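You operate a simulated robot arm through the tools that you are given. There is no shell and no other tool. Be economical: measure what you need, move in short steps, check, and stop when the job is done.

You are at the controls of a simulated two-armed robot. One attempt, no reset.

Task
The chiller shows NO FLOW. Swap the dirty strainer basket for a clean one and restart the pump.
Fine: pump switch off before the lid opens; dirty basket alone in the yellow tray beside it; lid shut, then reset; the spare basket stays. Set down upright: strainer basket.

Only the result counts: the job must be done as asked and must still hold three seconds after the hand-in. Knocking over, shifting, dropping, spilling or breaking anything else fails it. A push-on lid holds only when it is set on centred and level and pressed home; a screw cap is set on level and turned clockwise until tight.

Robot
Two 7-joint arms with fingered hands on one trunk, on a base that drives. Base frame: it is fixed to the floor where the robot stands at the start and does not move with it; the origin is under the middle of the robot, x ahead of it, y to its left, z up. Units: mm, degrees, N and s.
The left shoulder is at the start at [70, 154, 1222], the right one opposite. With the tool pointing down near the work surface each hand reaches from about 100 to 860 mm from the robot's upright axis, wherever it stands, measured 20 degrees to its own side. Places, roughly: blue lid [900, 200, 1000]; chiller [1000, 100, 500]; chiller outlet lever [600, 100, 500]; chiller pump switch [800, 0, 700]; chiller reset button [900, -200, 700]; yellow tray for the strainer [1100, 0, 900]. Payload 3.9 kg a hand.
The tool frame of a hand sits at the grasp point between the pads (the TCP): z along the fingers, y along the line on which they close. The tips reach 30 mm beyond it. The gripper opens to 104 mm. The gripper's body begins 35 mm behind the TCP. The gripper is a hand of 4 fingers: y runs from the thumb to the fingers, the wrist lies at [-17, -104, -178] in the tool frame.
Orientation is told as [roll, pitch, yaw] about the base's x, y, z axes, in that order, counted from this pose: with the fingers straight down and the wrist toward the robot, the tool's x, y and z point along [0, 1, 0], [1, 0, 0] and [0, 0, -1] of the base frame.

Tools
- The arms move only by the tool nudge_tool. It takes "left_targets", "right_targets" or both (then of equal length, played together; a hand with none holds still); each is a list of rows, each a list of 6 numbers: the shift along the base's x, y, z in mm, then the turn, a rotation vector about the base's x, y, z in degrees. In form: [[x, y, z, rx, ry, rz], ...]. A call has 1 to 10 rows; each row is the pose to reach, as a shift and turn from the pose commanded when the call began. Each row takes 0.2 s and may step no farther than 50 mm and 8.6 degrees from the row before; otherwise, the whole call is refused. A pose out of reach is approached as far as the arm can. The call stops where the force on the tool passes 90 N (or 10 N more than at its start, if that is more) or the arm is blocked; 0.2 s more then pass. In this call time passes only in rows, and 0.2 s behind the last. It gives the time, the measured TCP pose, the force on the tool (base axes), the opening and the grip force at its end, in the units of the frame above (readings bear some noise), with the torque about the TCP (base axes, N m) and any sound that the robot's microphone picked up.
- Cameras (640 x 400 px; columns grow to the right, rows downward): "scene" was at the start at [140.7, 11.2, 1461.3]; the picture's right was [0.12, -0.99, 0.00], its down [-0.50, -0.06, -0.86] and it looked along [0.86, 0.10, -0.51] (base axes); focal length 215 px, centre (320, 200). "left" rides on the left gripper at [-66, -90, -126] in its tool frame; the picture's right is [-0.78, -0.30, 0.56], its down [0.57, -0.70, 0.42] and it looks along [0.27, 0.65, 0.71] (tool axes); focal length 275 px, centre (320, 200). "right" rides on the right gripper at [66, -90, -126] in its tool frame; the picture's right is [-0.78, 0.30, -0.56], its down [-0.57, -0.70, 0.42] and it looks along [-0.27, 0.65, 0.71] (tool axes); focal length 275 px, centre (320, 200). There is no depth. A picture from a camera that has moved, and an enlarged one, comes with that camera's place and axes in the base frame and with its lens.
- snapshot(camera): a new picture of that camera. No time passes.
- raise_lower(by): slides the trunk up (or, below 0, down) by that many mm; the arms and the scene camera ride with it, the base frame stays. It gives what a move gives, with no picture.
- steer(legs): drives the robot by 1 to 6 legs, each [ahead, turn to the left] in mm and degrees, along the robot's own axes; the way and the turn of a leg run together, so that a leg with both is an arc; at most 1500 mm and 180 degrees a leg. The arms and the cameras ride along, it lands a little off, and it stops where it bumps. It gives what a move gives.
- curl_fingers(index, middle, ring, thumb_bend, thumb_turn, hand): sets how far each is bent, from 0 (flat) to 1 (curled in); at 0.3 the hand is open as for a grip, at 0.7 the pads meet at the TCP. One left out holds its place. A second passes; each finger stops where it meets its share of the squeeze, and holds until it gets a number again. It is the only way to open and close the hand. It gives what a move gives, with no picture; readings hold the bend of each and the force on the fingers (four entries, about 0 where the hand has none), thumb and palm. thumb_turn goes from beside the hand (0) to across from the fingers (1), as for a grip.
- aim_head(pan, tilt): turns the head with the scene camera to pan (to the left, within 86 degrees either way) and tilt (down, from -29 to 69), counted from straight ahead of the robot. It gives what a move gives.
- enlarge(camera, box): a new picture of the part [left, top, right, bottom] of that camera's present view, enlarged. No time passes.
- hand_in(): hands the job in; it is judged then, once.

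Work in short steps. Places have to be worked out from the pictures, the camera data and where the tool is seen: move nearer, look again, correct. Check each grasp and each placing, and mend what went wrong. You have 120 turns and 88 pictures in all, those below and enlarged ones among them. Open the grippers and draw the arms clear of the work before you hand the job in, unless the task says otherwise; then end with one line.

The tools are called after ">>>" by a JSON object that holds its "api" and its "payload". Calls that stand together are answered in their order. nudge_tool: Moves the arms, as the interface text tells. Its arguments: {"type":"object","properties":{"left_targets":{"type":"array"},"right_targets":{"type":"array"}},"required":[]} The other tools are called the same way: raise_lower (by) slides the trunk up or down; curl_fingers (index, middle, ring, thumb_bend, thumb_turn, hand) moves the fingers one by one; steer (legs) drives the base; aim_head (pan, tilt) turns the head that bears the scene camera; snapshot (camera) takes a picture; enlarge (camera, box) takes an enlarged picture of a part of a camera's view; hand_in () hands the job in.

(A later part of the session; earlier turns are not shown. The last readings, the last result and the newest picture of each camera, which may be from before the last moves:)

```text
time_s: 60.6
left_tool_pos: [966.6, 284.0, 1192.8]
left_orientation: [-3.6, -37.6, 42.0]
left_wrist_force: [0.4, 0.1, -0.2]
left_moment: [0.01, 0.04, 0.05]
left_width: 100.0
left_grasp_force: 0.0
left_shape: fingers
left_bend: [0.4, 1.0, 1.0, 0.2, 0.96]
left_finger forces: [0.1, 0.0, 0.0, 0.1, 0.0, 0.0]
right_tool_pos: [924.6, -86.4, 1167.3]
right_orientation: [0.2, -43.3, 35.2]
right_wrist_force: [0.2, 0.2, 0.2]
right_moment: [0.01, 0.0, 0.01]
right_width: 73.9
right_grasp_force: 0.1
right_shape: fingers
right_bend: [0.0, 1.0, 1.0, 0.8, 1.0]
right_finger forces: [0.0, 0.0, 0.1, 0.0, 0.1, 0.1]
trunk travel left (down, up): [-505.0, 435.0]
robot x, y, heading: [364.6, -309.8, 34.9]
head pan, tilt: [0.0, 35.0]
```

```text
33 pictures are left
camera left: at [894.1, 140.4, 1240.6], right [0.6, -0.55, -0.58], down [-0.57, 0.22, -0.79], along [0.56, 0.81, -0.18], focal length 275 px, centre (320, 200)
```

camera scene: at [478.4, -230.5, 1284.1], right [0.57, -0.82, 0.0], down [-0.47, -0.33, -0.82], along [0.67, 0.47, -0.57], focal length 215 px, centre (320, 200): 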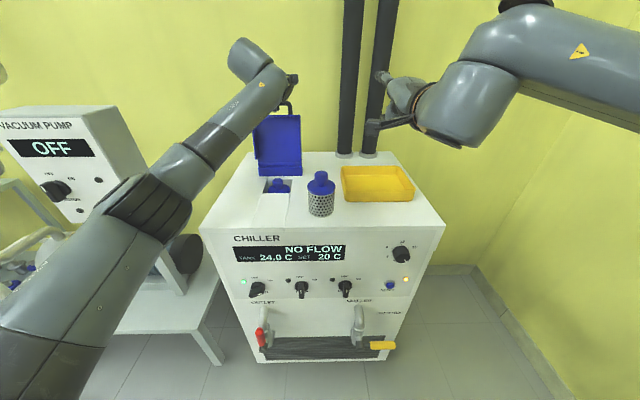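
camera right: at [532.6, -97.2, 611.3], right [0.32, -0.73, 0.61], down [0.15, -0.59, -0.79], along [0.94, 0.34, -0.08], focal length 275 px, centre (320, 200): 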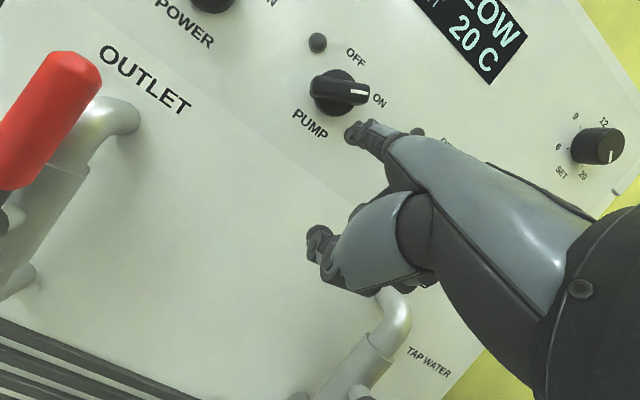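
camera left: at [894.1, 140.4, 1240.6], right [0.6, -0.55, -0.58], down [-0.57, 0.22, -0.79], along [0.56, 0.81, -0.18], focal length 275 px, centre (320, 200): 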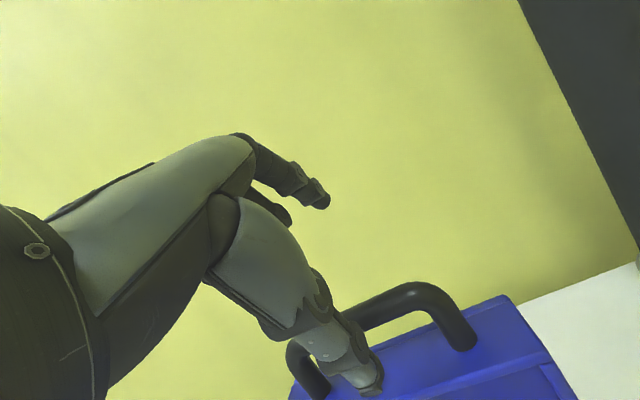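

Free, with the lid standing open. I draw the left hand up and back to the left, and check the scene.

>>> {"api": "nudge_tool", "payload": {"left_targets": [[-10, -7, 30, 0, 0, 0], [-30, -21, 50, 0, 0, 0], [-65, -42, 60, 0, 0, 0], [-105, -60, 60, 0, 0, 0], [-145, -70, 55, 0, 0, 0], [-185, -75, 45, 0, 0, 0], [-225, -70, 30, 0, 0, 0], [-265, -60, 10, 0, 0, 0], [-300, -45, -15, 0, 0, 0]]}}

>>> {"api": "snapshot", "payload": {"camera": "scene"}}

>>> {"api": "enlarge", "payload": {"camera": "scene", "box": [230, 100, 430, 220]}}

```text
time_s: 62.6
left_tool_pos: [666.3, 242.5, 1179.3]
left_orientation: [-3.6, -37.9, 42.2]
left_wrist_force: [-0.1, -0.2, 0.8]
left_moment: [0.01, -0.01, -0.01]
left_width: 100.0
left_grasp_force: 0.2
left_shape: fingers
left_bend: [0.4, 1.0, 1.0, 0.2, 0.96]
left_finger forces: [0.0, 0.0, 0.1, 0.0, 0.1, 0.1]
right_tool_pos: [923.5, -82.6, 1167.8]
right_orientation: [0.1, -43.2, 35.3]
right_wrist_force: [0.1, 0.8, 0.5]
right_moment: [-0.02, -0.02, -0.02]
right_width: 74.1
right_grasp_force: 0.0
right_shape: fingers
right_bend: [0.0, 1.0, 1.0, 0.8, 1.0]
right_finger forces: [0.1, 0.0, 0.0, 0.0, 0.0, 0.1]
trunk travel left (down, up): [-505.0, 435.0]
robot x, y, heading: [365.3, -310.4, 35.3]
head pan, tilt: [0.0, 35.0]
```

```text
32 pictures are left
camera scene: at [476.9, -228.6, 1284.4], right [0.58, -0.82, 0.0], down [-0.47, -0.33, -0.82], along [0.67, 0.47, -0.57], focal length 215 px, centre (320, 200)
```

scene: 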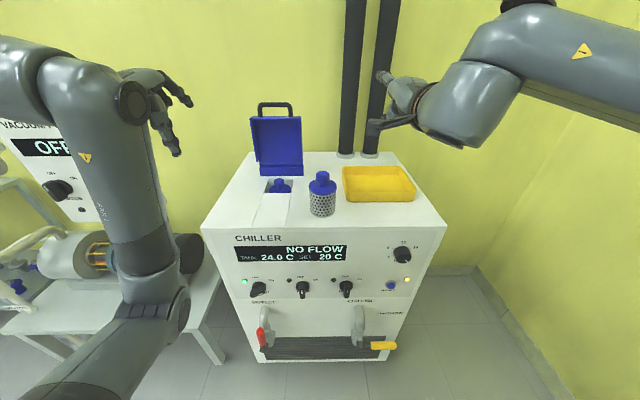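

```text
3.20 times, centred on (330, 160) of scene
camera zoom: at [476.9, -228.6, 1284.4], right [0.58, -0.82, 0.0], down [-0.47, -0.33, -0.82], along [0.67, 0.47, -0.57], focal length 689 px, centre (288, 328)
```

zoom: 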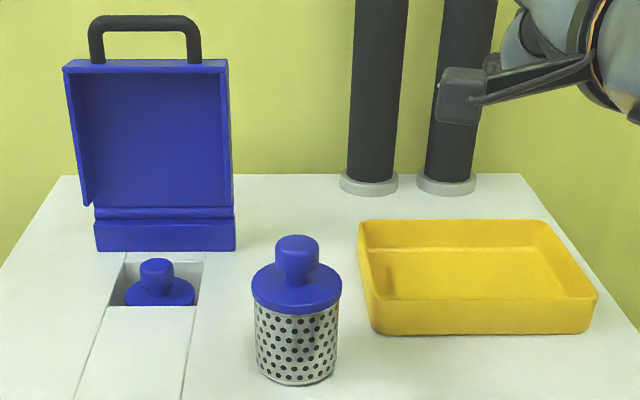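

The lid stays open. Before moving baskets I look around for any other clean basket, since "the spare basket stays" is ambiguous.

>>> {"api": "aim_head", "payload": {"pan": 70, "tilt": 25}}

>>> {"api": "snapshot", "payload": {"camera": "scene"}}

>>> {"api": "aim_head", "payload": {"pan": -65, "tilt": 30}}

>>> {"api": "snapshot", "payload": {"camera": "scene"}}

>>> {"api": "aim_head", "payload": {"pan": 0, "tilt": 40}}

```text
time_s: 64.1
left_tool_pos: [665.6, 240.4, 1179.5]
left_orientation: [-3.5, -37.9, 42.0]
left_wrist_force: [0.2, 0.2, 0.0]
left_moment: [0.03, -0.02, 0.03]
left_width: 100.3
left_grasp_force: 0.1
left_shape: fingers
left_bend: [0.4, 1.0, 1.0, 0.2, 0.96]
left_finger forces: [0.0, 0.0, 0.0, 0.0, 0.1, 0.1]
right_tool_pos: [923.6, -84.8, 1166.6]
right_orientation: [0.2, -43.3, 35.2]
right_wrist_force: [0.8, 0.3, 0.4]
right_moment: [-0.01, 0.02, 0.0]
right_width: 74.4
right_grasp_force: 0.1
right_shape: fingers
right_bend: [0.0, 1.0, 1.0, 0.8, 1.0]
right_finger forces: [0.1, 0.1, 0.0, 0.1, 0.1, 0.0]
trunk travel left (down, up): [-505.0, 435.0]
robot x, y, heading: [362.8, -307.2, 35.2]
head pan, tilt: [70.0, 25.0]
```

```text
30 pictures are left
camera scene: at [382.0, -191.3, 1300.0], right [0.97, 0.26, 0.0], down [0.11, -0.41, -0.91], along [-0.24, 0.87, -0.42], focal length 215 px, centre (320, 200)
```

scene: 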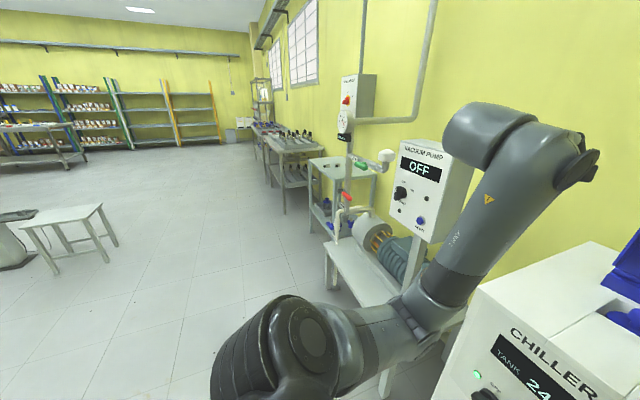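

```text
time_s: 66.2
left_tool_pos: [667.7, 240.7, 1180.0]
left_orientation: [-3.5, -37.9, 42.2]
left_wrist_force: [-0.2, -0.5, -0.5]
left_moment: [0.0, 0.03, -0.01]
left_width: 100.2
left_grasp_force: 0.0
left_shape: fingers
left_bend: [0.4, 1.0, 1.0, 0.2, 0.96]
left_finger forces: [0.0, 0.0, 0.1, 0.1, 0.0, 0.0]
right_tool_pos: [924.0, -86.0, 1167.2]
right_orientation: [0.3, -43.3, 35.3]
right_wrist_force: [-0.5, 0.1, -0.2]
right_moment: [0.0, 0.04, -0.01]
right_width: 74.3
right_grasp_force: 0.1
right_shape: fingers
right_bend: [0.0, 1.0, 1.0, 0.8, 1.0]
right_finger forces: [0.0, 0.0, 0.0, 0.0, 0.0, 0.0]
trunk travel left (down, up): [-505.0, 435.0]
robot x, y, heading: [366.8, -309.1, 35.3]
head pan, tilt: [-65.0, 30.0]
```

```text
29 pictures are left
camera scene: at [484.5, -325.3, 1292.1], right [-0.5, -0.87, 0.0], down [-0.43, 0.25, -0.87], along [0.75, -0.43, -0.5], focal length 215 px, centre (320, 200)
```

scene: 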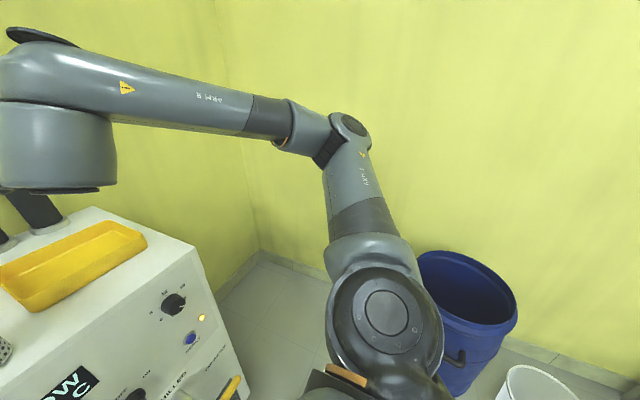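

```text
time_s: 67.6
left_tool_pos: [666.6, 239.7, 1179.9]
left_orientation: [-3.5, -37.9, 42.2]
left_wrist_force: [-0.2, -0.3, -0.2]
left_moment: [0.03, 0.01, 0.0]
left_width: 100.0
left_grasp_force: 0.1
left_shape: fingers
left_bend: [0.4, 1.0, 1.0, 0.2, 0.96]
left_finger forces: [0.0, 0.0, 0.0, 0.0, 0.1, 0.0]
right_tool_pos: [924.9, -85.8, 1168.0]
right_orientation: [0.2, -43.2, 35.2]
right_wrist_force: [-0.7, -1.0, -0.8]
right_moment: [0.03, -0.01, 0.03]
right_width: 74.1
right_grasp_force: 0.0
right_shape: fingers
right_bend: [0.0, 1.0, 1.0, 0.8, 1.0]
right_finger forces: [0.1, 0.1, 0.1, 0.0, 0.1, 0.0]
trunk travel left (down, up): [-505.0, 435.0]
robot x, y, heading: [362.3, -307.6, 35.3]
head pan, tilt: [0.0, 40.0]
```

No other basket nearby, so the clean one beside the well goes in and stays there. Dirty knob: F≈605, lateral −126, top z≈940. I tuck the left hand back and bring the right hand, fingers down and half-open, above the well.

>>> {"api": "curl_fingers", "payload": {"hand": "right", "index": 0.5, "middle": 0.5, "ring": 0.5, "thumb_bend": 0.4, "thumb_turn": 1}}

>>> {"api": "nudge_tool", "payload": {"left_targets": [[-33, -5, 0, 0, 0, 0], [-66, -10, 0, 0, 0, 0], [-99, -15, 0, 0, 0, 0], [-132, -21, 0, 0, 0, 0], [-132, -21, 0, 0, 0, 0], [-132, -21, 0, 0, 0, 0], [-132, -21, 0, 0, 0, 0], [-132, -21, 0, 0, 0, 0], [-132, -21, 0, 0, 0, 0], [-132, -21, 0, 0, 0, 0]], "right_targets": [[24, 17, 5, -5, 7, 0], [48, 34, 5, -10, 14, 0], [72, 51, 5, -15, 21, 0], [96, 69, 5, -20, 28, 0], [120.5, 86, 5, -25, 35, 0], [89, 130, 5, -25, 35, 0], [58, 174, 5, -25, 35, 0], [27, 217, 5, -25, 35, 0], [-5, 261, 0, -25, 35, 0], [-36, 305, -30, -25, 35, 0]]}}

>>> {"api": "snapshot", "payload": {"camera": "right"}}

```text
time_s: 68.6
left_tool_pos: [666.6, 240.8, 1179.6]
left_orientation: [-3.6, -37.9, 42.1]
left_wrist_force: [-0.4, 0.5, -0.2]
left_moment: [0.04, -0.05, 0.01]
left_width: 100.0
left_grasp_force: 0.0
left_shape: fingers
left_bend: [0.4, 1.0, 1.0, 0.2, 0.96]
left_finger forces: [0.1, 0.0, 0.0, 0.0, 0.0, 0.0]
right_tool_pos: [925.7, -84.7, 1167.3]
right_orientation: [0.3, -43.2, 35.2]
right_wrist_force: [0.5, 0.6, 0.3]
right_moment: [-0.03, 0.01, 0.02]
right_width: 66.2
right_grasp_force: 0.0
right_shape: fingers
right_bend: [0.5, 0.5, 0.5, 0.4, 0.99]
right_finger forces: [0.0, 0.0, 0.0, 0.0, 0.0, 0.0]
trunk travel left (down, up): [-505.0, 435.0]
robot x, y, heading: [366.6, -312.6, 35.1]
head pan, tilt: [0.0, 40.0]
```

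```text
refused: row 6 steps farther than a row can; nothing moved
```

```text
28 pictures are left
camera right: at [763.7, -119.4, 1198.1], right [0.32, -0.73, 0.61], down [0.15, -0.59, -0.79], along [0.94, 0.34, -0.08], focal length 275 px, centre (320, 200)
```

right: 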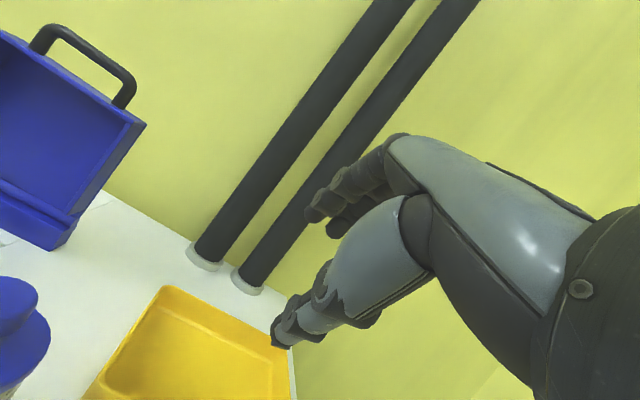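

A row was too long; I redo it in two calls.

>>> {"api": "nudge_tool", "payload": {"left_targets": [[-33, -5, 0, 0, 0, 0], [-66, -10, 0, 0, 0, 0], [-99, -15, 0, 0, 0, 0], [-132, -21, 0, 0, 0, 0], [-132, -21, 0, 0, 0, 0]], "right_targets": [[24, 17, 5, -5, 7, 0], [48, 34, 5, -10, 14, 0], [72, 51, 5, -15, 21, 0], [96, 69, 5, -20, 28, 0], [120.5, 86, 5, -25, 35, 0]]}}

>>> {"api": "nudge_tool", "payload": {"right_targets": [[-22.3, 31.3, 0, 0, 0, 0], [-44.6, 62.6, 0, 0, 0, 0], [-67, 94, 0, 0, 0, 0], [-89.3, 125, 0, 0, 0, 0], [-111.6, 156, 0, 0, 0, 0], [-134, 188, -10, 0, 0, 0], [-156.3, 219, -40, 0, 0, 0]]}}

>>> {"api": "snapshot", "payload": {"camera": "right"}}

>>> {"api": "snapshot", "payload": {"camera": "scene"}}

```text
time_s: 69.8
left_tool_pos: [536.2, 225.9, 1181.9]
left_orientation: [-3.7, -37.6, 42.2]
left_wrist_force: [-0.6, 1.0, -0.4]
left_moment: [0.01, 0.0, -0.03]
left_width: 100.1
left_grasp_force: 0.0
left_shape: fingers
left_bend: [0.4, 1.0, 1.0, 0.2, 0.96]
left_finger forces: [0.0, 0.1, 0.1, 0.0, 0.1, 0.0]
left hand out of reach, approached as far as the arm can: row 4, 5
right_tool_pos: [1046.9, 3.3, 1170.6]
right_orientation: [-0.1, 0.1, 35.5]
right_wrist_force: [1.2, 0.0, -0.6]
right_moment: [0.0, 0.01, 0.01]
right_width: 66.3
right_grasp_force: 0.0
right_shape: fingers
right_bend: [0.5, 0.5, 0.5, 0.4, 0.99]
right_finger forces: [0.0, 0.0, 0.0, 0.0, 0.1, 0.0]
trunk travel left (down, up): [-505.0, 435.0]
robot x, y, heading: [362.2, -309.4, 35.3]
head pan, tilt: [0.0, 40.0]
```

```text
time_s: 71.4
left_tool_pos: [534.7, 225.4, 1181.6]
left_orientation: [-3.8, -37.9, 42.2]
left_wrist_force: [-0.8, -0.1, -0.1]
left_moment: [0.0, -0.02, -0.04]
left_width: 100.0
left_grasp_force: 0.0
left_shape: fingers
left_bend: [0.4, 1.0, 1.0, 0.2, 0.96]
left_finger forces: [0.0, 0.1, 0.0, 0.0, 0.1, 0.0]
right_tool_pos: [885.9, 179.2, 1129.8]
right_orientation: [-0.1, -0.3, 35.4]
right_wrist_force: [-0.7, 0.2, 0.5]
right_moment: [0.0, 0.0, -0.01]
right_width: 66.5
right_grasp_force: 0.0
right_shape: fingers
right_bend: [0.5, 0.5, 0.5, 0.4, 0.99]
right_finger forces: [0.0, 0.1, 0.0, 0.0, 0.0, 0.0]
right hand out of reach, approached as far as the arm can: row 4, 5, 6, 7
trunk travel left (down, up): [-505.0, 435.0]
robot x, y, heading: [363.5, -312.7, 35.2]
head pan, tilt: [0.0, 40.0]
```

```text
27 pictures are left
camera right: at [773.6, 179.7, 1255.2], right [0.69, -0.46, 0.56], down [-0.24, -0.87, -0.43], along [0.69, 0.16, -0.71], focal length 275 px, centre (320, 200)
```

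right: 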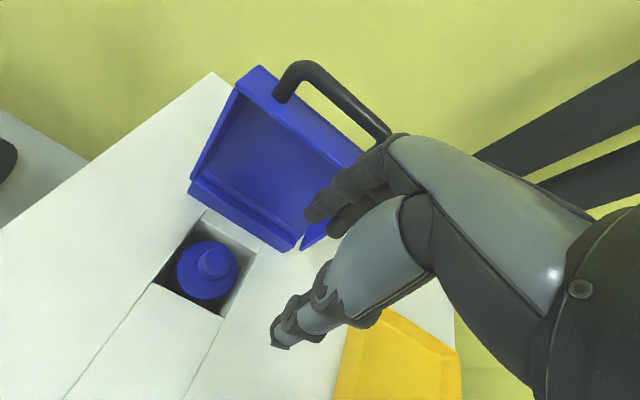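

```text
26 pictures are left
camera scene: at [474.1, -229.8, 1276.7], right [0.58, -0.82, 0.0], down [-0.52, -0.37, -0.77], along [0.63, 0.44, -0.64], focal length 215 px, centre (320, 200)
```

scene: 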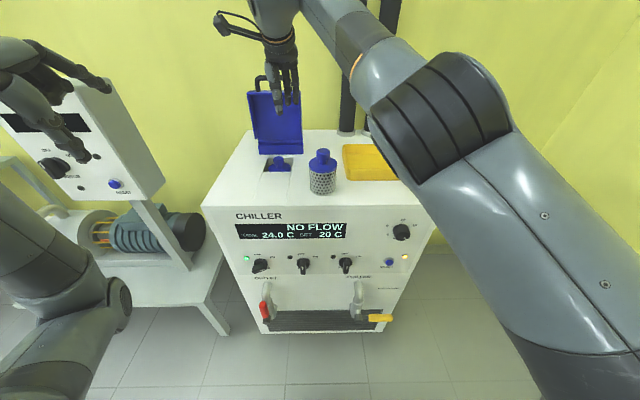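

Right hand is slightly short at this height (knob measured again: F≈607, lat −128). I lower it, which should add reach.

>>> {"api": "nudge_tool", "payload": {"right_targets": [[0, 0, -40, 0, 0, 0], [0, 0, -80, 0, 0, 0]]}}

```text
time_s: 72.0
left_tool_pos: [534.8, 223.9, 1182.8]
left_orientation: [-3.6, -37.8, 42.2]
left_wrist_force: [0.1, 0.6, -1.3]
left_moment: [0.02, -0.04, 0.0]
left_width: 100.1
left_grasp_force: 0.1
left_shape: fingers
left_bend: [0.4, 1.0, 1.0, 0.2, 0.96]
left_finger forces: [0.0, 0.0, 0.0, 0.0, 0.0, 0.1]
right_tool_pos: [886.7, 178.7, 1050.4]
right_orientation: [0.1, -0.2, 35.5]
right_wrist_force: [-0.4, 0.2, 0.3]
right_moment: [-0.01, -0.02, 0.0]
right_width: 66.4
right_grasp_force: 0.1
right_shape: fingers
right_bend: [0.5, 0.5, 0.5, 0.4, 0.99]
right_finger forces: [0.0, 0.1, 0.1, 0.0, 0.0, 0.0]
trunk travel left (down, up): [-505.0, 435.0]
robot x, y, heading: [363.6, -310.0, 35.0]
head pan, tilt: [0.0, 40.0]
```

Now I try the remaining 44 mm sideways at this lower height.

>>> {"api": "nudge_tool", "payload": {"right_targets": [[1, 22, -10, 0, 0, 0], [2, 44, -20, 0, 0, 0]]}}

>>> {"api": "snapshot", "payload": {"camera": "right"}}

```text
time_s: 72.6
left_tool_pos: [535.8, 223.7, 1183.2]
left_orientation: [-3.7, -37.7, 42.1]
left_wrist_force: [0.0, 0.3, 0.2]
left_moment: [0.04, -0.01, 0.01]
left_width: 100.2
left_grasp_force: 0.1
left_shape: fingers
left_bend: [0.4, 1.0, 1.0, 0.2, 0.96]
left_finger forces: [0.1, 0.1, 0.0, 0.1, 0.0, 0.1]
right_tool_pos: [882.2, 203.8, 1031.3]
right_orientation: [0.1, -0.2, 35.3]
right_wrist_force: [-0.3, 0.1, 0.6]
right_moment: [0.03, 0.06, -0.02]
right_width: 66.4
right_grasp_force: 0.1
right_shape: fingers
right_bend: [0.5, 0.5, 0.5, 0.4, 0.99]
right_finger forces: [0.0, 0.0, 0.1, 0.0, 0.1, 0.0]
right hand out of reach, approached as far as the arm can: row 2
trunk travel left (down, up): [-505.0, 435.0]
robot x, y, heading: [362.8, -313.3, 35.2]
head pan, tilt: [0.0, 40.0]
```

```text
25 pictures are left
camera right: at [770.5, 205.1, 1155.7], right [0.69, -0.46, 0.56], down [-0.24, -0.87, -0.43], along [0.68, 0.16, -0.71], focal length 275 px, centre (320, 200)
```

right: 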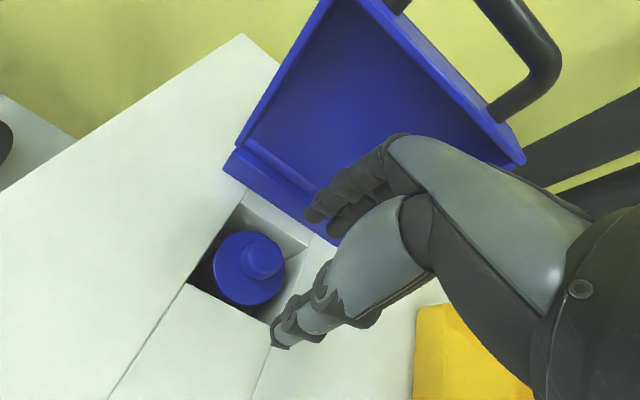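

The right arm can't quite cross over. I turn the base 10° left so the well lies straight ahead (hand swings away from the lid).

>>> {"api": "steer", "payload": {"legs": [[0, 10]]}}

```text
time_s: 73.7
left_tool_pos: [440.8, 245.9, 1182.4]
left_orientation: [-3.7, -37.8, 51.9]
left_wrist_force: [-0.2, 0.2, -0.2]
left_moment: [-0.01, -0.02, -0.04]
left_width: 100.1
left_grasp_force: 0.0
left_shape: fingers
left_bend: [0.4, 1.0, 1.0, 0.2, 0.96]
left_finger forces: [0.0, 0.0, 0.1, 0.1, 0.0, 0.0]
right_tool_pos: [784.5, 284.4, 1030.7]
right_orientation: [0.0, -0.3, 45.3]
right_wrist_force: [0.4, 1.0, -0.3]
right_moment: [-0.02, -0.03, -0.02]
right_width: 66.5
right_grasp_force: 0.1
right_shape: fingers
right_bend: [0.5, 0.5, 0.5, 0.4, 0.99]
right_finger forces: [0.1, 0.1, 0.1, 0.0, 0.0, 0.1]
trunk travel left (down, up): [-505.0, 435.0]
robot x, y, heading: [361.7, -309.9, 45.2]
head pan, tilt: [0.0, 40.0]
```

Now move over the knob at (887, 224).

>>> {"api": "nudge_tool", "payload": {"right_targets": [[34, -20, 0, 0, 0, 0], [68, -40, 0, 0, 0, 0], [102.5, -60.4, 0, 0, 0, 0]]}}

>>> {"api": "snapshot", "payload": {"camera": "right"}}

```text
time_s: 74.5
left_tool_pos: [442.7, 245.1, 1183.9]
left_orientation: [-3.5, -37.8, 52.0]
left_wrist_force: [-0.2, 0.0, 0.1]
left_moment: [-0.01, -0.01, 0.02]
left_width: 99.9
left_grasp_force: 0.1
left_shape: fingers
left_bend: [0.4, 1.0, 1.0, 0.2, 0.96]
left_finger forces: [0.0, 0.1, 0.1, 0.0, 0.0, 0.0]
right_tool_pos: [889.5, 223.8, 1028.8]
right_orientation: [0.1, 0.0, 45.3]
right_wrist_force: [0.0, -0.4, 0.0]
right_moment: [0.02, 0.01, 0.01]
right_width: 66.3
right_grasp_force: 0.1
right_shape: fingers
right_bend: [0.5, 0.5, 0.5, 0.4, 0.99]
right_finger forces: [0.0, 0.0, 0.1, 0.0, 0.0, 0.0]
trunk travel left (down, up): [-505.0, 435.0]
robot x, y, heading: [363.2, -308.0, 45.0]
head pan, tilt: [0.0, 40.0]
```

```text
24 pictures are left
camera right: at [779.6, 206.4, 1155.5], right [0.76, -0.34, 0.56], down [-0.09, -0.9, -0.43], along [0.65, 0.28, -0.71], focal length 275 px, centre (320, 200)
```

right: 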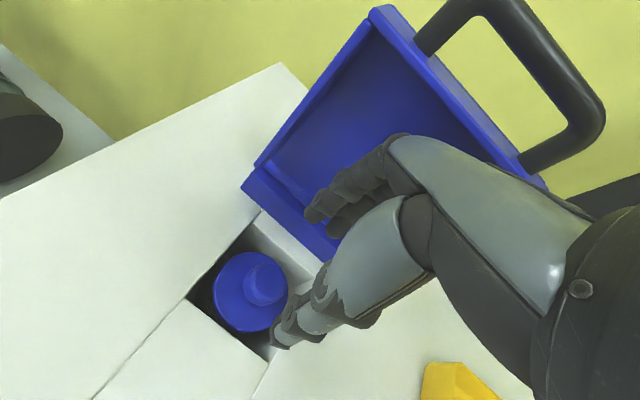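

Knob at about (887.5, 227). I shift 3 mm and descend to z 947.

>>> {"api": "nudge_tool", "payload": {"right_targets": [[-2, 3, -30, 0, 0, 0], [-2, 3, -55, 0, 0, 0], [-2, 3, -70, 0, 0, 0], [-2, 3, -82, 0, 0, 0]]}}

>>> {"api": "enlarge", "payload": {"camera": "right", "box": [200, 150, 440, 360]}}

```text
time_s: 75.5
left_tool_pos: [440.5, 244.7, 1184.0]
left_orientation: [-3.6, -37.9, 52.0]
left_wrist_force: [0.3, -0.4, -0.5]
left_moment: [-0.02, -0.04, -0.01]
left_width: 100.1
left_grasp_force: 0.1
left_shape: fingers
left_bend: [0.4, 1.0, 1.0, 0.2, 0.96]
left_finger forces: [0.0, 0.0, 0.0, 0.0, 0.1, 0.1]
right_tool_pos: [884.9, 227.7, 949.8]
right_orientation: [0.2, -0.3, 45.3]
right_wrist_force: [0.6, 1.8, 5.9]
right_moment: [-0.2, 0.19, -0.04]
right_width: 66.8
right_grasp_force: 2.7
right_shape: fingers
right_bend: [0.5, 0.5, 0.5, 0.4, 0.99]
right_finger forces: [0.0, 0.0, 0.0, 0.0, 5.6, 0.1]
trunk travel left (down, up): [-505.0, 435.0]
robot x, y, heading: [358.8, -315.0, 45.1]
head pan, tilt: [0.0, 40.0]
```

```text
1.90 times, centred on (320, 255) of right
camera zoom: at [775.1, 210.0, 1075.4], right [0.76, -0.34, 0.56], down [-0.09, -0.9, -0.43], along [0.65, 0.28, -0.71], focal length 524 px, centre (320, 95)
```

zoom: 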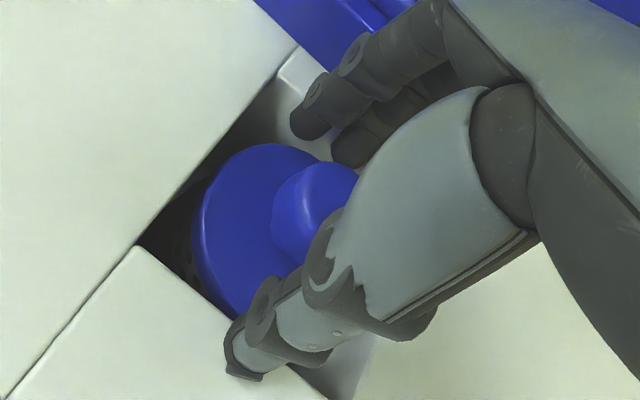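

Thumb tip lightly touches the recess edge. I curl the thumb in a bit, lower 6 mm, then close.

>>> {"api": "curl_fingers", "payload": {"hand": "right", "thumb_bend": 0.52}}

>>> {"api": "nudge_tool", "payload": {"right_targets": [[0, 0, -6, 0, 0, 0]]}}

>>> {"api": "curl_fingers", "payload": {"hand": "right", "index": 0.8, "middle": 0.8, "ring": 0.8, "thumb_bend": 0.8}}

>>> {"api": "enlarge", "payload": {"camera": "right", "box": [200, 150, 440, 360]}}

```text
time_s: 76.5
left_tool_pos: [439.4, 243.8, 1183.6]
left_orientation: [-3.8, -38.0, 51.9]
left_wrist_force: [1.1, 0.0, -1.0]
left_moment: [-0.07, 0.01, 0.0]
left_width: 100.1
left_grasp_force: 0.0
left_shape: fingers
left_bend: [0.4, 1.0, 1.0, 0.2, 0.96]
left_finger forces: [0.1, 0.0, 0.1, 0.1, 0.0, 0.0]
right_tool_pos: [883.4, 226.6, 950.8]
right_orientation: [-0.1, -0.3, 45.3]
right_wrist_force: [-3.1, -2.2, 14.2]
right_moment: [-0.52, 0.61, -0.04]
right_width: 61.2
right_grasp_force: 7.0
right_shape: fingers
right_bend: [0.5, 0.5, 0.5, 0.46, 1.0]
right_finger forces: [0.1, 0.1, 0.0, 0.0, 13.8, 0.1]
trunk travel left (down, up): [-505.0, 435.0]
robot x, y, heading: [364.1, -308.4, 45.0]
head pan, tilt: [0.0, 40.0]
```

```text
time_s: 76.9
left_tool_pos: [437.3, 242.5, 1187.1]
left_orientation: [-3.6, -38.2, 52.0]
left_wrist_force: [-0.3, 0.4, 0.2]
left_moment: [-0.02, 0.0, 0.01]
left_width: 100.3
left_grasp_force: 0.1
left_shape: fingers
left_bend: [0.4, 1.0, 1.0, 0.2, 0.96]
left_finger forces: [0.1, 0.0, 0.0, 0.1, 0.1, 0.0]
right_tool_pos: [882.4, 226.5, 950.7]
right_orientation: [0.3, -1.0, 45.4]
right_wrist_force: [-1.0, 2.6, 36.7]
right_moment: [-1.15, 1.32, -0.08]
right_width: 60.3
right_grasp_force: 18.8
right_shape: fingers
right_bend: [0.5, 0.5, 0.5, 0.47, 1.0]
right_finger forces: [0.1, 0.0, 0.1, 0.0, 37.3, 0.0]
trunk travel left (down, up): [-505.0, 435.0]
robot x, y, heading: [364.5, -311.6, 45.1]
head pan, tilt: [0.0, 40.0]
```

```text
time_s: 77.9
left_tool_pos: [439.7, 243.4, 1185.4]
left_orientation: [-3.7, -38.0, 52.0]
left_wrist_force: [0.1, 0.9, -0.3]
left_moment: [0.03, 0.01, 0.04]
left_width: 99.9
left_grasp_force: 0.2
left_shape: fingers
left_bend: [0.4, 1.0, 1.0, 0.2, 0.96]
left_finger forces: [0.0, 0.0, 0.0, 0.0, 0.0, 0.0]
right_tool_pos: [882.8, 227.9, 951.2]
right_orientation: [0.2, -0.9, 45.4]
right_wrist_force: [10.7, 13.4, 43.2]
right_moment: [-1.42, 1.69, -0.02]
right_width: 28.0
right_grasp_force: 47.2
right_shape: fingers
right_bend: [0.78, 0.76, 0.79, 0.5, 1.0]
right_finger forces: [10.0, 10.8, 11.1, 0.0, 62.9, 0.1]
trunk travel left (down, up): [-505.0, 435.0]
robot x, y, heading: [365.1, -307.6, 44.8]
head pan, tilt: [0.0, 40.0]
```

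```text
1.90 times, centred on (320, 255) of right
camera zoom: at [772.6, 208.6, 1075.5], right [0.76, -0.34, 0.56], down [-0.08, -0.9, -0.44], along [0.65, 0.29, -0.7], focal length 524 px, centre (320, 95)
```

zoom: 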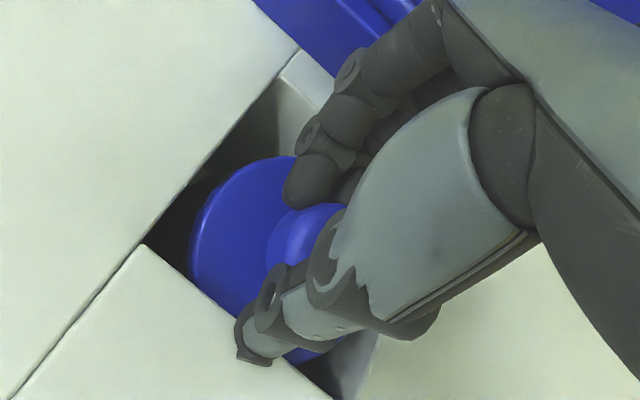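

Thumb is blocked by the recess's front edge while the fingers hold the knob. I raise ~12 mm so the thumb clears and can close.

>>> {"api": "nudge_tool", "payload": {"right_targets": [[0, 0, 7, 0, 0, 0], [0, 0, 13, 0, 0, 0]]}}

>>> {"api": "enlarge", "payload": {"camera": "right", "box": [200, 150, 440, 360]}}

```text
time_s: 78.5
left_tool_pos: [441.1, 247.0, 1182.8]
left_orientation: [-3.6, -37.8, 52.0]
left_wrist_force: [0.5, -0.2, 0.1]
left_moment: [-0.01, -0.03, 0.0]
left_width: 99.8
left_grasp_force: 0.0
left_shape: fingers
left_bend: [0.4, 1.0, 1.0, 0.2, 0.96]
left_finger forces: [0.0, 0.1, 0.1, 0.0, 0.0, 0.0]
right_tool_pos: [884.0, 227.8, 950.1]
right_orientation: [-0.2, 0.3, 45.6]
right_wrist_force: [3.1, 4.7, 0.9]
right_moment: [-0.18, 0.41, 0.08]
right_width: 27.7
right_grasp_force: 25.8
right_shape: fingers
right_bend: [0.78, 0.76, 0.79, 0.49, 1.0]
right_finger forces: [10.4, 10.3, 9.5, 0.0, 21.3, 0.0]
trunk travel left (down, up): [-505.0, 435.0]
robot x, y, heading: [363.0, -304.9, 45.0]
head pan, tilt: [0.0, 40.0]
```

```text
1.90 times, centred on (320, 255) of right
camera zoom: at [773.9, 211.2, 1076.1], right [0.76, -0.33, 0.56], down [-0.08, -0.9, -0.42], along [0.64, 0.27, -0.71], focal length 524 px, centre (320, 95)
```

zoom: 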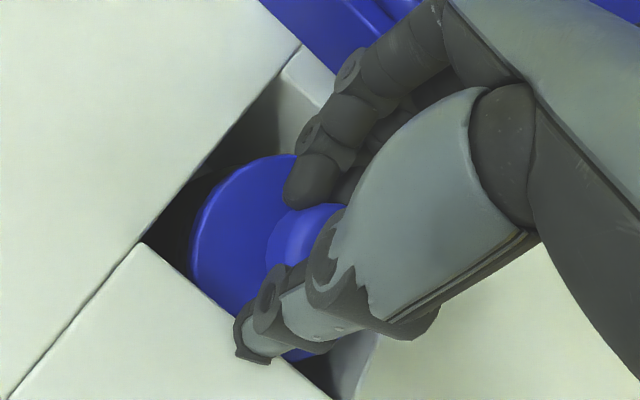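

Grip now balances (fingers ~30 N vs thumb 21 N, low wrist force). I lift 30 mm as a test.

>>> {"api": "nudge_tool", "payload": {"right_targets": [[0, 0, 10, 0, 0, 0], [0, 0, 20, 0, 0, 0], [0, 0, 30, 0, 0, 0]]}}

>>> {"api": "snapshot", "payload": {"camera": "right"}}

```text
time_s: 79.3
left_tool_pos: [440.5, 245.4, 1182.8]
left_orientation: [-3.6, -37.8, 52.0]
left_wrist_force: [0.1, -0.3, -1.4]
left_moment: [0.02, -0.01, 0.0]
left_width: 100.0
left_grasp_force: 0.0
left_shape: fingers
left_bend: [0.4, 1.0, 1.0, 0.2, 0.96]
left_finger forces: [0.0, 0.0, 0.0, 0.1, 0.0, 0.1]
right_tool_pos: [885.6, 227.9, 985.3]
right_orientation: [0.1, -0.1, 45.4]
right_wrist_force: [-1.7, -0.9, -3.2]
right_moment: [-0.04, 0.11, -0.03]
right_width: 26.9
right_grasp_force: 24.1
right_shape: fingers
right_bend: [0.79, 0.77, 0.79, 0.49, 0.99]
right_finger forces: [9.6, 9.9, 7.6, 0.1, 21.6, 0.1]
trunk travel left (down, up): [-505.0, 435.0]
robot x, y, heading: [364.7, -308.6, 44.8]
head pan, tilt: [0.0, 40.0]
```

```text
20 pictures are left
camera right: at [775.0, 210.2, 1110.9], right [0.76, -0.34, 0.56], down [-0.09, -0.9, -0.43], along [0.65, 0.28, -0.71], focal length 275 px, centre (320, 200)
```

right: 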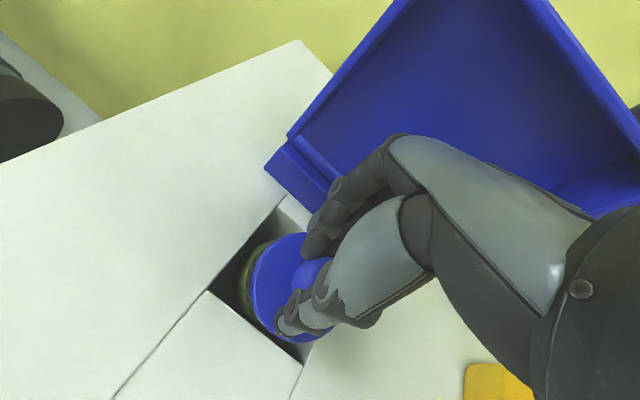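

Dirty basket lifts cleanly (~3 N). I raise it 125 mm and carry it over the tray centre (≈1049, −32).

>>> {"api": "nudge_tool", "payload": {"right_targets": [[0, 0, 42, 0, 0, 0], [0, 0, 84, 0, 0, 0], [0, 0, 125, 0, 0, 0], [23.3, -37, 125, 0, 0, 0], [46.6, -74, 125, 0, 0, 0], [70, -111, 125, 0, 0, 0], [93.3, -149, 125, 0, 0, 0], [116.6, -186, 125, 0, 0, 0], [140, -223, 125, 0, 0, 0], [163.4, -260, 125, 0, 0, 0]]}}

>>> {"api": "snapshot", "payload": {"camera": "scene"}}

```text
time_s: 81.5
left_tool_pos: [442.7, 244.4, 1184.1]
left_orientation: [-3.5, -37.8, 51.7]
left_wrist_force: [-0.3, -0.2, 0.0]
left_moment: [0.01, 0.01, -0.01]
left_width: 100.0
left_grasp_force: 0.0
left_shape: fingers
left_bend: [0.4, 1.0, 1.0, 0.2, 0.96]
left_finger forces: [0.0, 0.0, 0.1, 0.1, 0.0, 0.0]
right_tool_pos: [1050.4, -33.9, 1110.6]
right_orientation: [0.1, -0.3, 45.3]
right_wrist_force: [0.2, -0.6, -2.2]
right_moment: [0.02, 0.01, 0.0]
right_width: 26.5
right_grasp_force: 24.2
right_shape: fingers
right_bend: [0.79, 0.78, 0.8, 0.49, 0.99]
right_finger forces: [9.4, 11.2, 8.1, 0.1, 20.7, 0.0]
trunk travel left (down, up): [-505.0, 435.0]
robot x, y, heading: [363.4, -309.4, 44.9]
head pan, tilt: [0.0, 40.0]
```

```text
19 pictures are left
camera scene: at [462.1, -215.3, 1276.7], right [0.71, -0.71, 0.0], down [-0.46, -0.45, -0.77], along [0.54, 0.54, -0.64], focal length 215 px, centre (320, 200)
```

scene: 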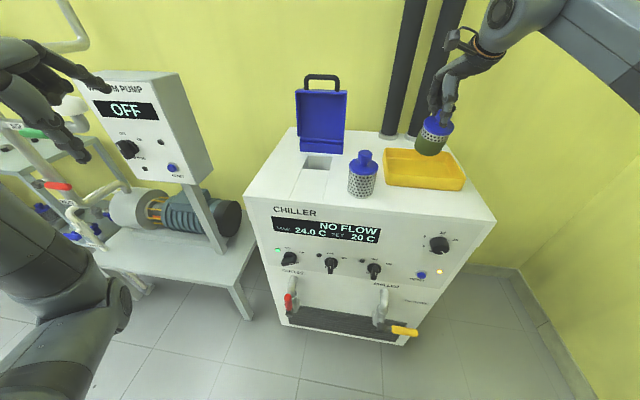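

The basket hangs somewhat tilted; I zoom in to judge it.

>>> {"api": "enlarge", "payload": {"camera": "scene", "box": [380, 60, 500, 200]}}

>>> {"api": "enlarge", "payload": {"camera": "right", "box": [180, 150, 440, 390]}}

```text
2.86 times, centred on (440, 130) of scene
camera zoom: at [462.1, -215.3, 1276.7], right [0.71, -0.71, 0.0], down [-0.46, -0.45, -0.77], along [0.54, 0.54, -0.64], focal length 615 px, centre (-23, 400)
```

zoom: 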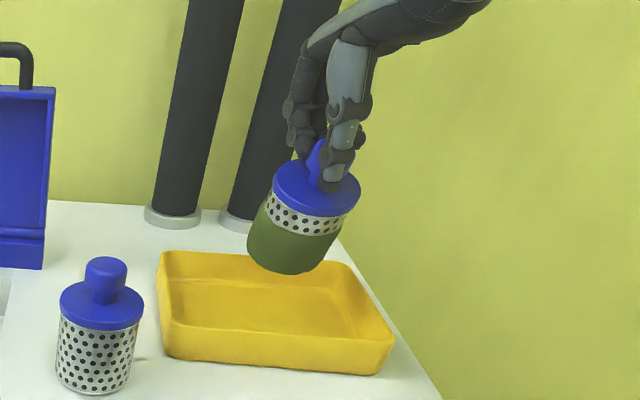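

```text
1.67 times, centred on (310, 270) of right
camera zoom: at [940.7, -52.1, 1236.0], right [0.76, -0.34, 0.56], down [-0.09, -0.9, -0.43], along [0.65, 0.28, -0.71], focal length 459 px, centre (337, 83)
```

zoom: 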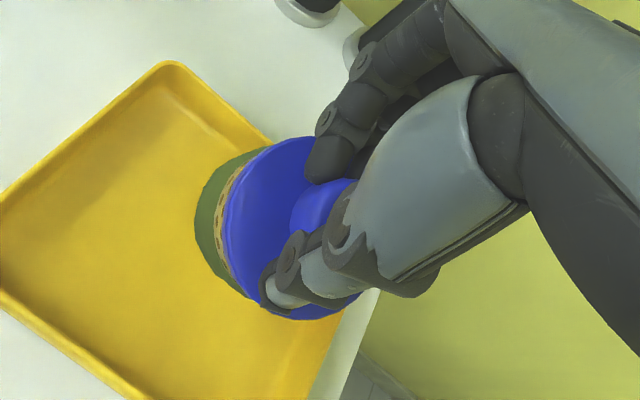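

The basket leans ~15° with its bottom away from me. I counter-rotate the hand 15° about the lateral axis and re-check.

>>> {"api": "nudge_tool", "payload": {"right_targets": [[0, 0, 0, -5.3, 5.3, 0], [0, 0, 0, -10.6, 10.6, 0]]}}

>>> {"api": "enlarge", "payload": {"camera": "scene", "box": [380, 60, 500, 200]}}

```text
time_s: 82.1
left_tool_pos: [442.5, 246.0, 1184.6]
left_orientation: [-3.7, -37.8, 52.0]
left_wrist_force: [0.0, -0.6, 0.1]
left_moment: [0.01, 0.0, 0.01]
left_width: 100.1
left_grasp_force: 0.1
left_shape: fingers
left_bend: [0.4, 1.0, 1.0, 0.2, 0.96]
left_finger forces: [0.0, 0.0, 0.0, 0.1, 0.1, 0.0]
right_tool_pos: [1049.5, -32.2, 1110.4]
right_orientation: [0.1, 11.2, 45.2]
right_wrist_force: [-0.9, -0.4, -3.1]
right_moment: [0.07, 0.0, 0.02]
right_width: 26.9
right_grasp_force: 24.8
right_shape: fingers
right_bend: [0.79, 0.78, 0.8, 0.49, 0.99]
right_finger forces: [9.2, 11.4, 8.1, 0.0, 20.2, 0.0]
right hand out of reach, approached as far as the arm can: row 2
trunk travel left (down, up): [-505.0, 435.0]
robot x, y, heading: [367.2, -309.3, 44.9]
head pan, tilt: [0.0, 40.0]
```

```text
2.86 times, centred on (440, 130) of scene
camera zoom: at [460.8, -213.5, 1276.7], right [0.71, -0.71, 0.0], down [-0.45, -0.46, -0.77], along [0.54, 0.54, -0.64], focal length 615 px, centre (-23, 400)
```

zoom: 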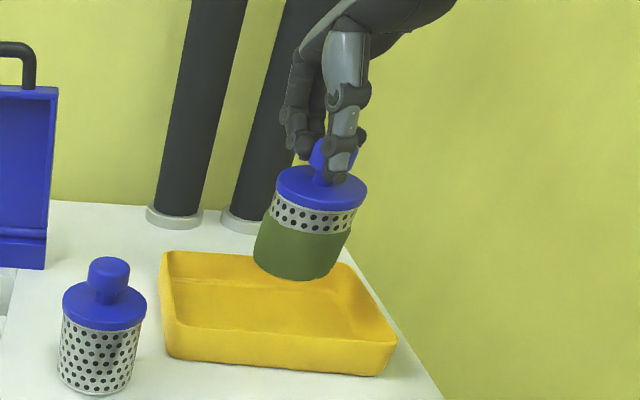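

Mostly upright now; a ~8° sideways lean remains. I correct it and lower toward the tray floor.

>>> {"api": "nudge_tool", "payload": {"right_targets": [[0, 0, 0, 5.6, 5.7, 0], [0, 0, -20, 5.6, 5.7, 0], [0, 0, -38, 5.6, 5.7, 0], [0, 0, -48, 5.6, 5.7, 0]]}}

>>> {"api": "enlarge", "payload": {"camera": "scene", "box": [380, 80, 500, 200]}}

```text
time_s: 83.1
left_tool_pos: [442.7, 245.3, 1183.0]
left_orientation: [-3.7, -37.8, 52.0]
left_wrist_force: [-0.9, 0.4, -1.2]
left_moment: [0.0, 0.02, 0.0]
left_width: 100.1
left_grasp_force: 0.0
left_shape: fingers
left_bend: [0.4, 1.0, 1.0, 0.2, 0.96]
left_finger forces: [0.0, 0.0, 0.0, 0.1, 0.0, 0.1]
right_tool_pos: [1049.0, -32.4, 1061.2]
right_orientation: [8.2, 11.0, 46.9]
right_wrist_force: [-0.3, 0.0, -2.9]
right_moment: [0.03, -0.06, -0.01]
right_width: 26.8
right_grasp_force: 24.2
right_shape: fingers
right_bend: [0.79, 0.78, 0.8, 0.49, 0.99]
right_finger forces: [9.5, 11.4, 7.6, 0.0, 20.2, 0.0]
trunk travel left (down, up): [-505.0, 435.0]
robot x, y, heading: [363.9, -311.0, 45.1]
head pan, tilt: [0.0, 40.0]
```

```text
3.33 times, centred on (440, 140) of scene
camera zoom: at [461.2, -213.4, 1276.6], right [0.71, -0.71, 0.0], down [-0.45, -0.46, -0.77], along [0.54, 0.54, -0.64], focal length 718 px, centre (-80, 400)
```

zoom: 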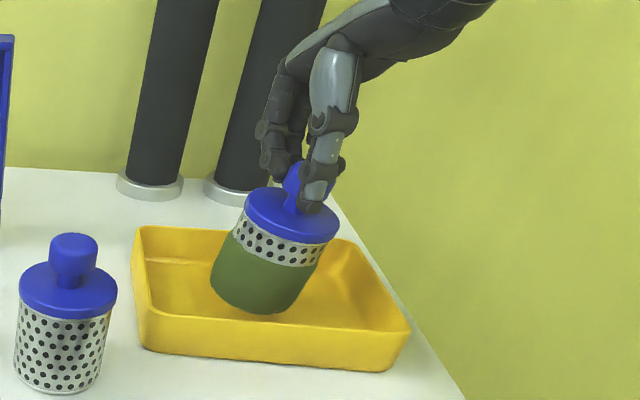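

Nearly upright and over the tray's middle, ~10 mm above the floor. I lower in small steps until contact.

>>> {"api": "nudge_tool", "payload": {"right_targets": [[0, 0, -6, 0, 0, 0], [0, 0, -11, 0, 0, 0]]}}

```text
time_s: 83.7
left_tool_pos: [440.6, 246.2, 1183.3]
left_orientation: [-3.6, -37.8, 52.0]
left_wrist_force: [-1.0, 0.3, -1.1]
left_moment: [-0.02, 0.01, -0.01]
left_width: 100.0
left_grasp_force: 0.0
left_shape: fingers
left_bend: [0.4, 1.0, 1.0, 0.2, 0.96]
left_finger forces: [0.0, 0.0, 0.0, 0.0, 0.0, 0.0]
right_tool_pos: [1048.9, -32.1, 1049.9]
right_orientation: [8.2, 10.9, 46.8]
right_wrist_force: [0.4, -0.2, -3.0]
right_moment: [0.05, -0.03, -0.01]
right_width: 26.7
right_grasp_force: 24.7
right_shape: fingers
right_bend: [0.79, 0.78, 0.8, 0.49, 0.99]
right_finger forces: [9.5, 11.4, 7.8, 0.0, 20.3, 0.0]
trunk travel left (down, up): [-505.0, 435.0]
robot x, y, heading: [365.1, -310.0, 45.0]
head pan, tilt: [0.0, 40.0]
```

No contact yet (still −3 N). I continue down slowly.

>>> {"api": "nudge_tool", "payload": {"right_targets": [[0, 0, -4, 0, 0, 0], [0, 0, -8, 0, 0, 0]]}}

>>> {"api": "nudge_tool", "payload": {"right_targets": [[0, 0, -4, 0, 0, 0]]}}

```text
time_s: 84.3
left_tool_pos: [440.1, 246.1, 1182.6]
left_orientation: [-3.6, -37.8, 52.0]
left_wrist_force: [-0.5, 0.2, -0.3]
left_moment: [-0.02, -0.03, 0.01]
left_width: 100.0
left_grasp_force: 0.1
left_shape: fingers
left_bend: [0.4, 1.0, 1.0, 0.2, 0.96]
left_finger forces: [0.0, 0.0, 0.0, 0.0, 0.0, 0.0]
right_tool_pos: [1049.7, -31.0, 1044.0]
right_orientation: [8.3, 10.9, 46.8]
right_wrist_force: [-0.6, 0.9, -0.9]
right_moment: [-0.02, -0.07, 0.02]
right_width: 26.8
right_grasp_force: 23.9
right_shape: fingers
right_bend: [0.79, 0.78, 0.8, 0.49, 0.99]
right_finger forces: [9.2, 11.5, 6.8, 0.0, 21.0, 0.0]
trunk travel left (down, up): [-505.0, 435.0]
robot x, y, heading: [364.8, -306.8, 44.9]
head pan, tilt: [0.0, 40.0]
```

```text
time_s: 84.7
left_tool_pos: [439.6, 246.1, 1182.6]
left_orientation: [-3.6, -37.9, 52.1]
left_wrist_force: [-1.1, -0.3, -0.8]
left_moment: [0.01, -0.04, 0.02]
left_width: 100.1
left_grasp_force: 0.0
left_shape: fingers
left_bend: [0.4, 1.0, 1.0, 0.2, 0.96]
left_finger forces: [0.0, 0.1, 0.0, 0.0, 0.0, 0.0]
right_tool_pos: [1046.1, -29.3, 1042.5]
right_orientation: [8.4, 10.8, 46.9]
right_wrist_force: [-1.4, 1.8, 10.5]
right_moment: [-0.25, 0.17, -0.03]
right_width: 26.8
right_grasp_force: 24.5
right_shape: fingers
right_bend: [0.79, 0.78, 0.8, 0.49, 0.99]
right_finger forces: [8.2, 11.7, 4.5, 0.0, 24.5, 0.0]
trunk travel left (down, up): [-505.0, 435.0]
robot x, y, heading: [360.6, -309.1, 45.4]
head pan, tilt: [0.0, 40.0]
```

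Contact (+10 N). I release the knob gently.

>>> {"api": "curl_fingers", "payload": {"hand": "right", "index": 0.6, "middle": 0.6, "ring": 0.6, "thumb_bend": 0.38}}

>>> {"api": "curl_fingers", "payload": {"hand": "right", "index": 0.42, "middle": 0.42, "ring": 0.42, "thumb_bend": 0.3}}

>>> {"api": "nudge_tool", "payload": {"right_targets": [[0, 0, 20, 0, 0, 0], [0, 0, 50, 0, 0, 0], [0, 0, 90, 2.5, -12.8, 0]]}}

>>> {"api": "enlarge", "payload": {"camera": "scene", "box": [320, 60, 500, 200]}}

```text
time_s: 85.7
left_tool_pos: [442.2, 245.7, 1183.6]
left_orientation: [-3.6, -37.7, 52.0]
left_wrist_force: [-0.1, -0.2, 0.4]
left_moment: [-0.02, -0.01, -0.01]
left_width: 99.8
left_grasp_force: 0.0
left_shape: fingers
left_bend: [0.4, 1.0, 1.0, 0.2, 0.96]
left_finger forces: [0.0, 0.0, 0.1, 0.0, 0.0, 0.0]
right_tool_pos: [1048.9, -31.9, 1039.0]
right_orientation: [8.2, 11.0, 46.8]
right_wrist_force: [0.3, -1.0, 1.2]
right_moment: [-0.05, -0.03, 0.0]
right_width: 55.4
right_grasp_force: 0.9
right_shape: fingers
right_bend: [0.6, 0.61, 0.6, 0.38, 0.98]
right_finger forces: [0.0, 1.7, 0.1, 0.0, 0.1, 0.0]
trunk travel left (down, up): [-505.0, 435.0]
robot x, y, heading: [367.5, -308.7, 44.6]
head pan, tilt: [0.0, 40.0]
```

```text
time_s: 86.7
left_tool_pos: [438.6, 244.0, 1184.9]
left_orientation: [-3.8, -38.0, 51.9]
left_wrist_force: [0.5, -0.3, 0.2]
left_moment: [0.03, -0.03, 0.0]
left_width: 100.1
left_grasp_force: 0.0
left_shape: fingers
left_bend: [0.4, 1.0, 1.0, 0.2, 0.96]
left_finger forces: [0.0, 0.0, 0.0, 0.0, 0.0, 0.0]
right_tool_pos: [1046.0, -32.3, 1042.4]
right_orientation: [8.3, 10.8, 47.0]
right_wrist_force: [1.3, 1.0, 18.2]
right_moment: [0.21, -0.49, -0.01]
right_width: 89.1
right_grasp_force: 8.8
right_shape: fingers
right_bend: [0.42, 0.44, 0.42, 0.3, 0.97]
right_finger forces: [0.0, 17.9, 0.0, 0.1, 0.0, 0.0]
trunk travel left (down, up): [-505.0, 435.0]
robot x, y, heading: [364.0, -309.2, 45.2]
head pan, tilt: [0.0, 40.0]
```

```text
refused: row 3 steps farther than a row can; nothing moved
```

```text
2.86 times, centred on (410, 130) of scene
camera zoom: at [457.4, -214.8, 1277.2], right [0.71, -0.71, 0.0], down [-0.45, -0.45, -0.77], along [0.54, 0.54, -0.64], focal length 615 px, centre (63, 400)
```

zoom: 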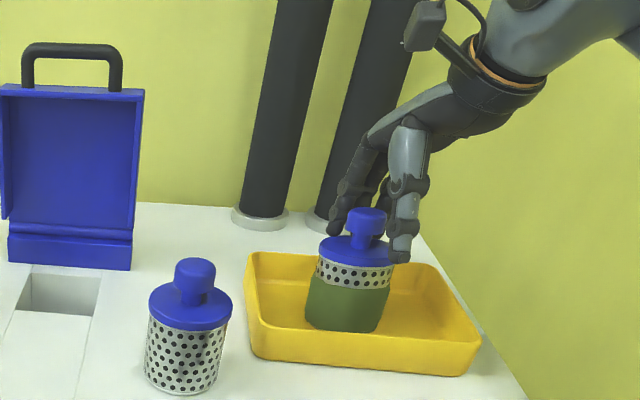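

The basket stands upright in the tray. I lift the hand straight up, then undo the tilt.

>>> {"api": "nudge_tool", "payload": {"right_targets": [[0, 0, 10, 0, 0, 0], [0, 0, 35, 0, 0, 0], [0, 0, 70, 0, 0, 0], [0, 0, 100, 0, 0, 0], [0, 0, 120, 1.2, -6.7, 0], [0, 0, 130, 2, -13.3, 0]]}}

>>> {"api": "curl_fingers", "payload": {"hand": "right", "index": 0.45, "middle": 0.45, "ring": 0.45, "thumb_bend": 0.35}}

```text
time_s: 88.1
left_tool_pos: [441.4, 245.3, 1181.9]
left_orientation: [-3.6, -37.8, 52.0]
left_wrist_force: [-0.5, 0.6, -0.6]
left_moment: [0.01, 0.0, 0.01]
left_width: 100.2
left_grasp_force: 0.1
left_shape: fingers
left_bend: [0.4, 1.0, 1.0, 0.2, 0.96]
left_finger forces: [0.0, 0.0, 0.0, 0.1, 0.0, 0.1]
right_tool_pos: [1048.1, -31.8, 1169.1]
right_orientation: [-0.1, 0.2, 46.0]
right_wrist_force: [-0.5, 0.3, 0.1]
right_moment: [0.0, -0.01, -0.01]
right_width: 89.2
right_grasp_force: 0.0
right_shape: fingers
right_bend: [0.42, 0.42, 0.42, 0.3, 0.97]
right_finger forces: [0.0, 0.1, 0.1, 0.1, 0.1, 0.0]
right hand out of reach, approached as far as the arm can: row 4
trunk travel left (down, up): [-505.0, 435.0]
robot x, y, heading: [363.4, -308.1, 45.2]
head pan, tilt: [0.0, 40.0]
```

```text
time_s: 89.1
left_tool_pos: [440.7, 245.4, 1183.3]
left_orientation: [-3.6, -37.8, 52.0]
left_wrist_force: [0.6, -0.4, -0.1]
left_moment: [-0.01, 0.01, 0.01]
left_width: 100.3
left_grasp_force: 0.0
left_shape: fingers
left_bend: [0.4, 1.0, 1.0, 0.2, 0.96]
left_finger forces: [0.0, 0.1, 0.1, 0.0, 0.1, 0.0]
right_tool_pos: [1047.4, -31.2, 1169.0]
right_orientation: [-0.1, 0.4, 45.9]
right_wrist_force: [-0.1, -0.1, -0.1]
right_moment: [0.02, 0.01, 0.01]
right_width: 79.9
right_grasp_force: 0.1
right_shape: fingers
right_bend: [0.45, 0.45, 0.45, 0.35, 0.98]
right_finger forces: [0.0, 0.1, 0.0, 0.0, 0.1, 0.0]
trunk travel left (down, up): [-505.0, 435.0]
robot x, y, heading: [364.4, -308.9, 44.9]
head pan, tilt: [0.0, 40.0]
```

Dirty basket is placed. Now I move above the clean basket's knob at about (858, 31).

>>> {"api": "nudge_tool", "payload": {"right_targets": [[-38, 12, -10, 0, 0, 0], [-76, 25, -20, 0, 0, 0], [-114, 37, -30, 0, 0, 0], [-152, 50, -40, 0, 0, 0], [-189.5, 62.3, -50, 0, 0, 0]]}}

>>> {"api": "snapshot", "payload": {"camera": "right"}}

```text
time_s: 90.3
left_tool_pos: [440.6, 246.3, 1182.1]
left_orientation: [-3.8, -37.9, 52.0]
left_wrist_force: [-1.4, 1.3, -0.1]
left_moment: [0.0, 0.01, 0.0]
left_width: 99.9
left_grasp_force: 0.0
left_shape: fingers
left_bend: [0.4, 1.0, 1.0, 0.2, 0.96]
left_finger forces: [0.0, 0.0, 0.0, 0.1, 0.0, 0.0]
right_tool_pos: [857.4, 31.7, 1120.1]
right_orientation: [-0.2, 0.3, 46.0]
right_wrist_force: [0.5, 0.1, -0.2]
right_moment: [-0.03, 0.03, 0.03]
right_width: 79.7
right_grasp_force: 0.0
right_shape: fingers
right_bend: [0.45, 0.45, 0.45, 0.35, 0.98]
right_finger forces: [0.0, 0.0, 0.0, 0.0, 0.1, 0.1]
trunk travel left (down, up): [-505.0, 435.0]
robot x, y, heading: [366.3, -305.5, 44.9]
head pan, tilt: [0.0, 40.0]
```

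```text
13 pictures are left
camera right: at [747.8, 13.7, 1245.8], right [0.77, -0.32, 0.56], down [-0.08, -0.9, -0.42], along [0.64, 0.28, -0.72], focal length 275 px, centre (320, 200)
```

right: 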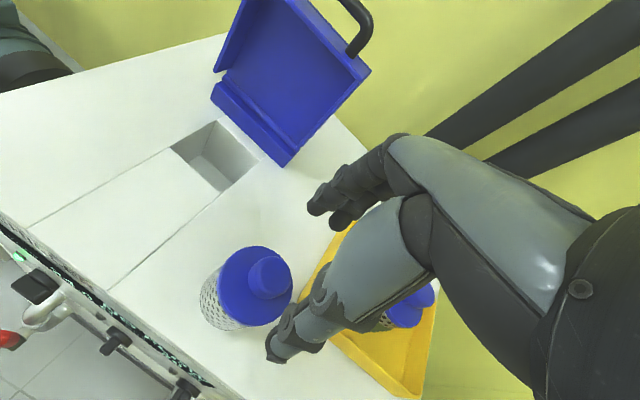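

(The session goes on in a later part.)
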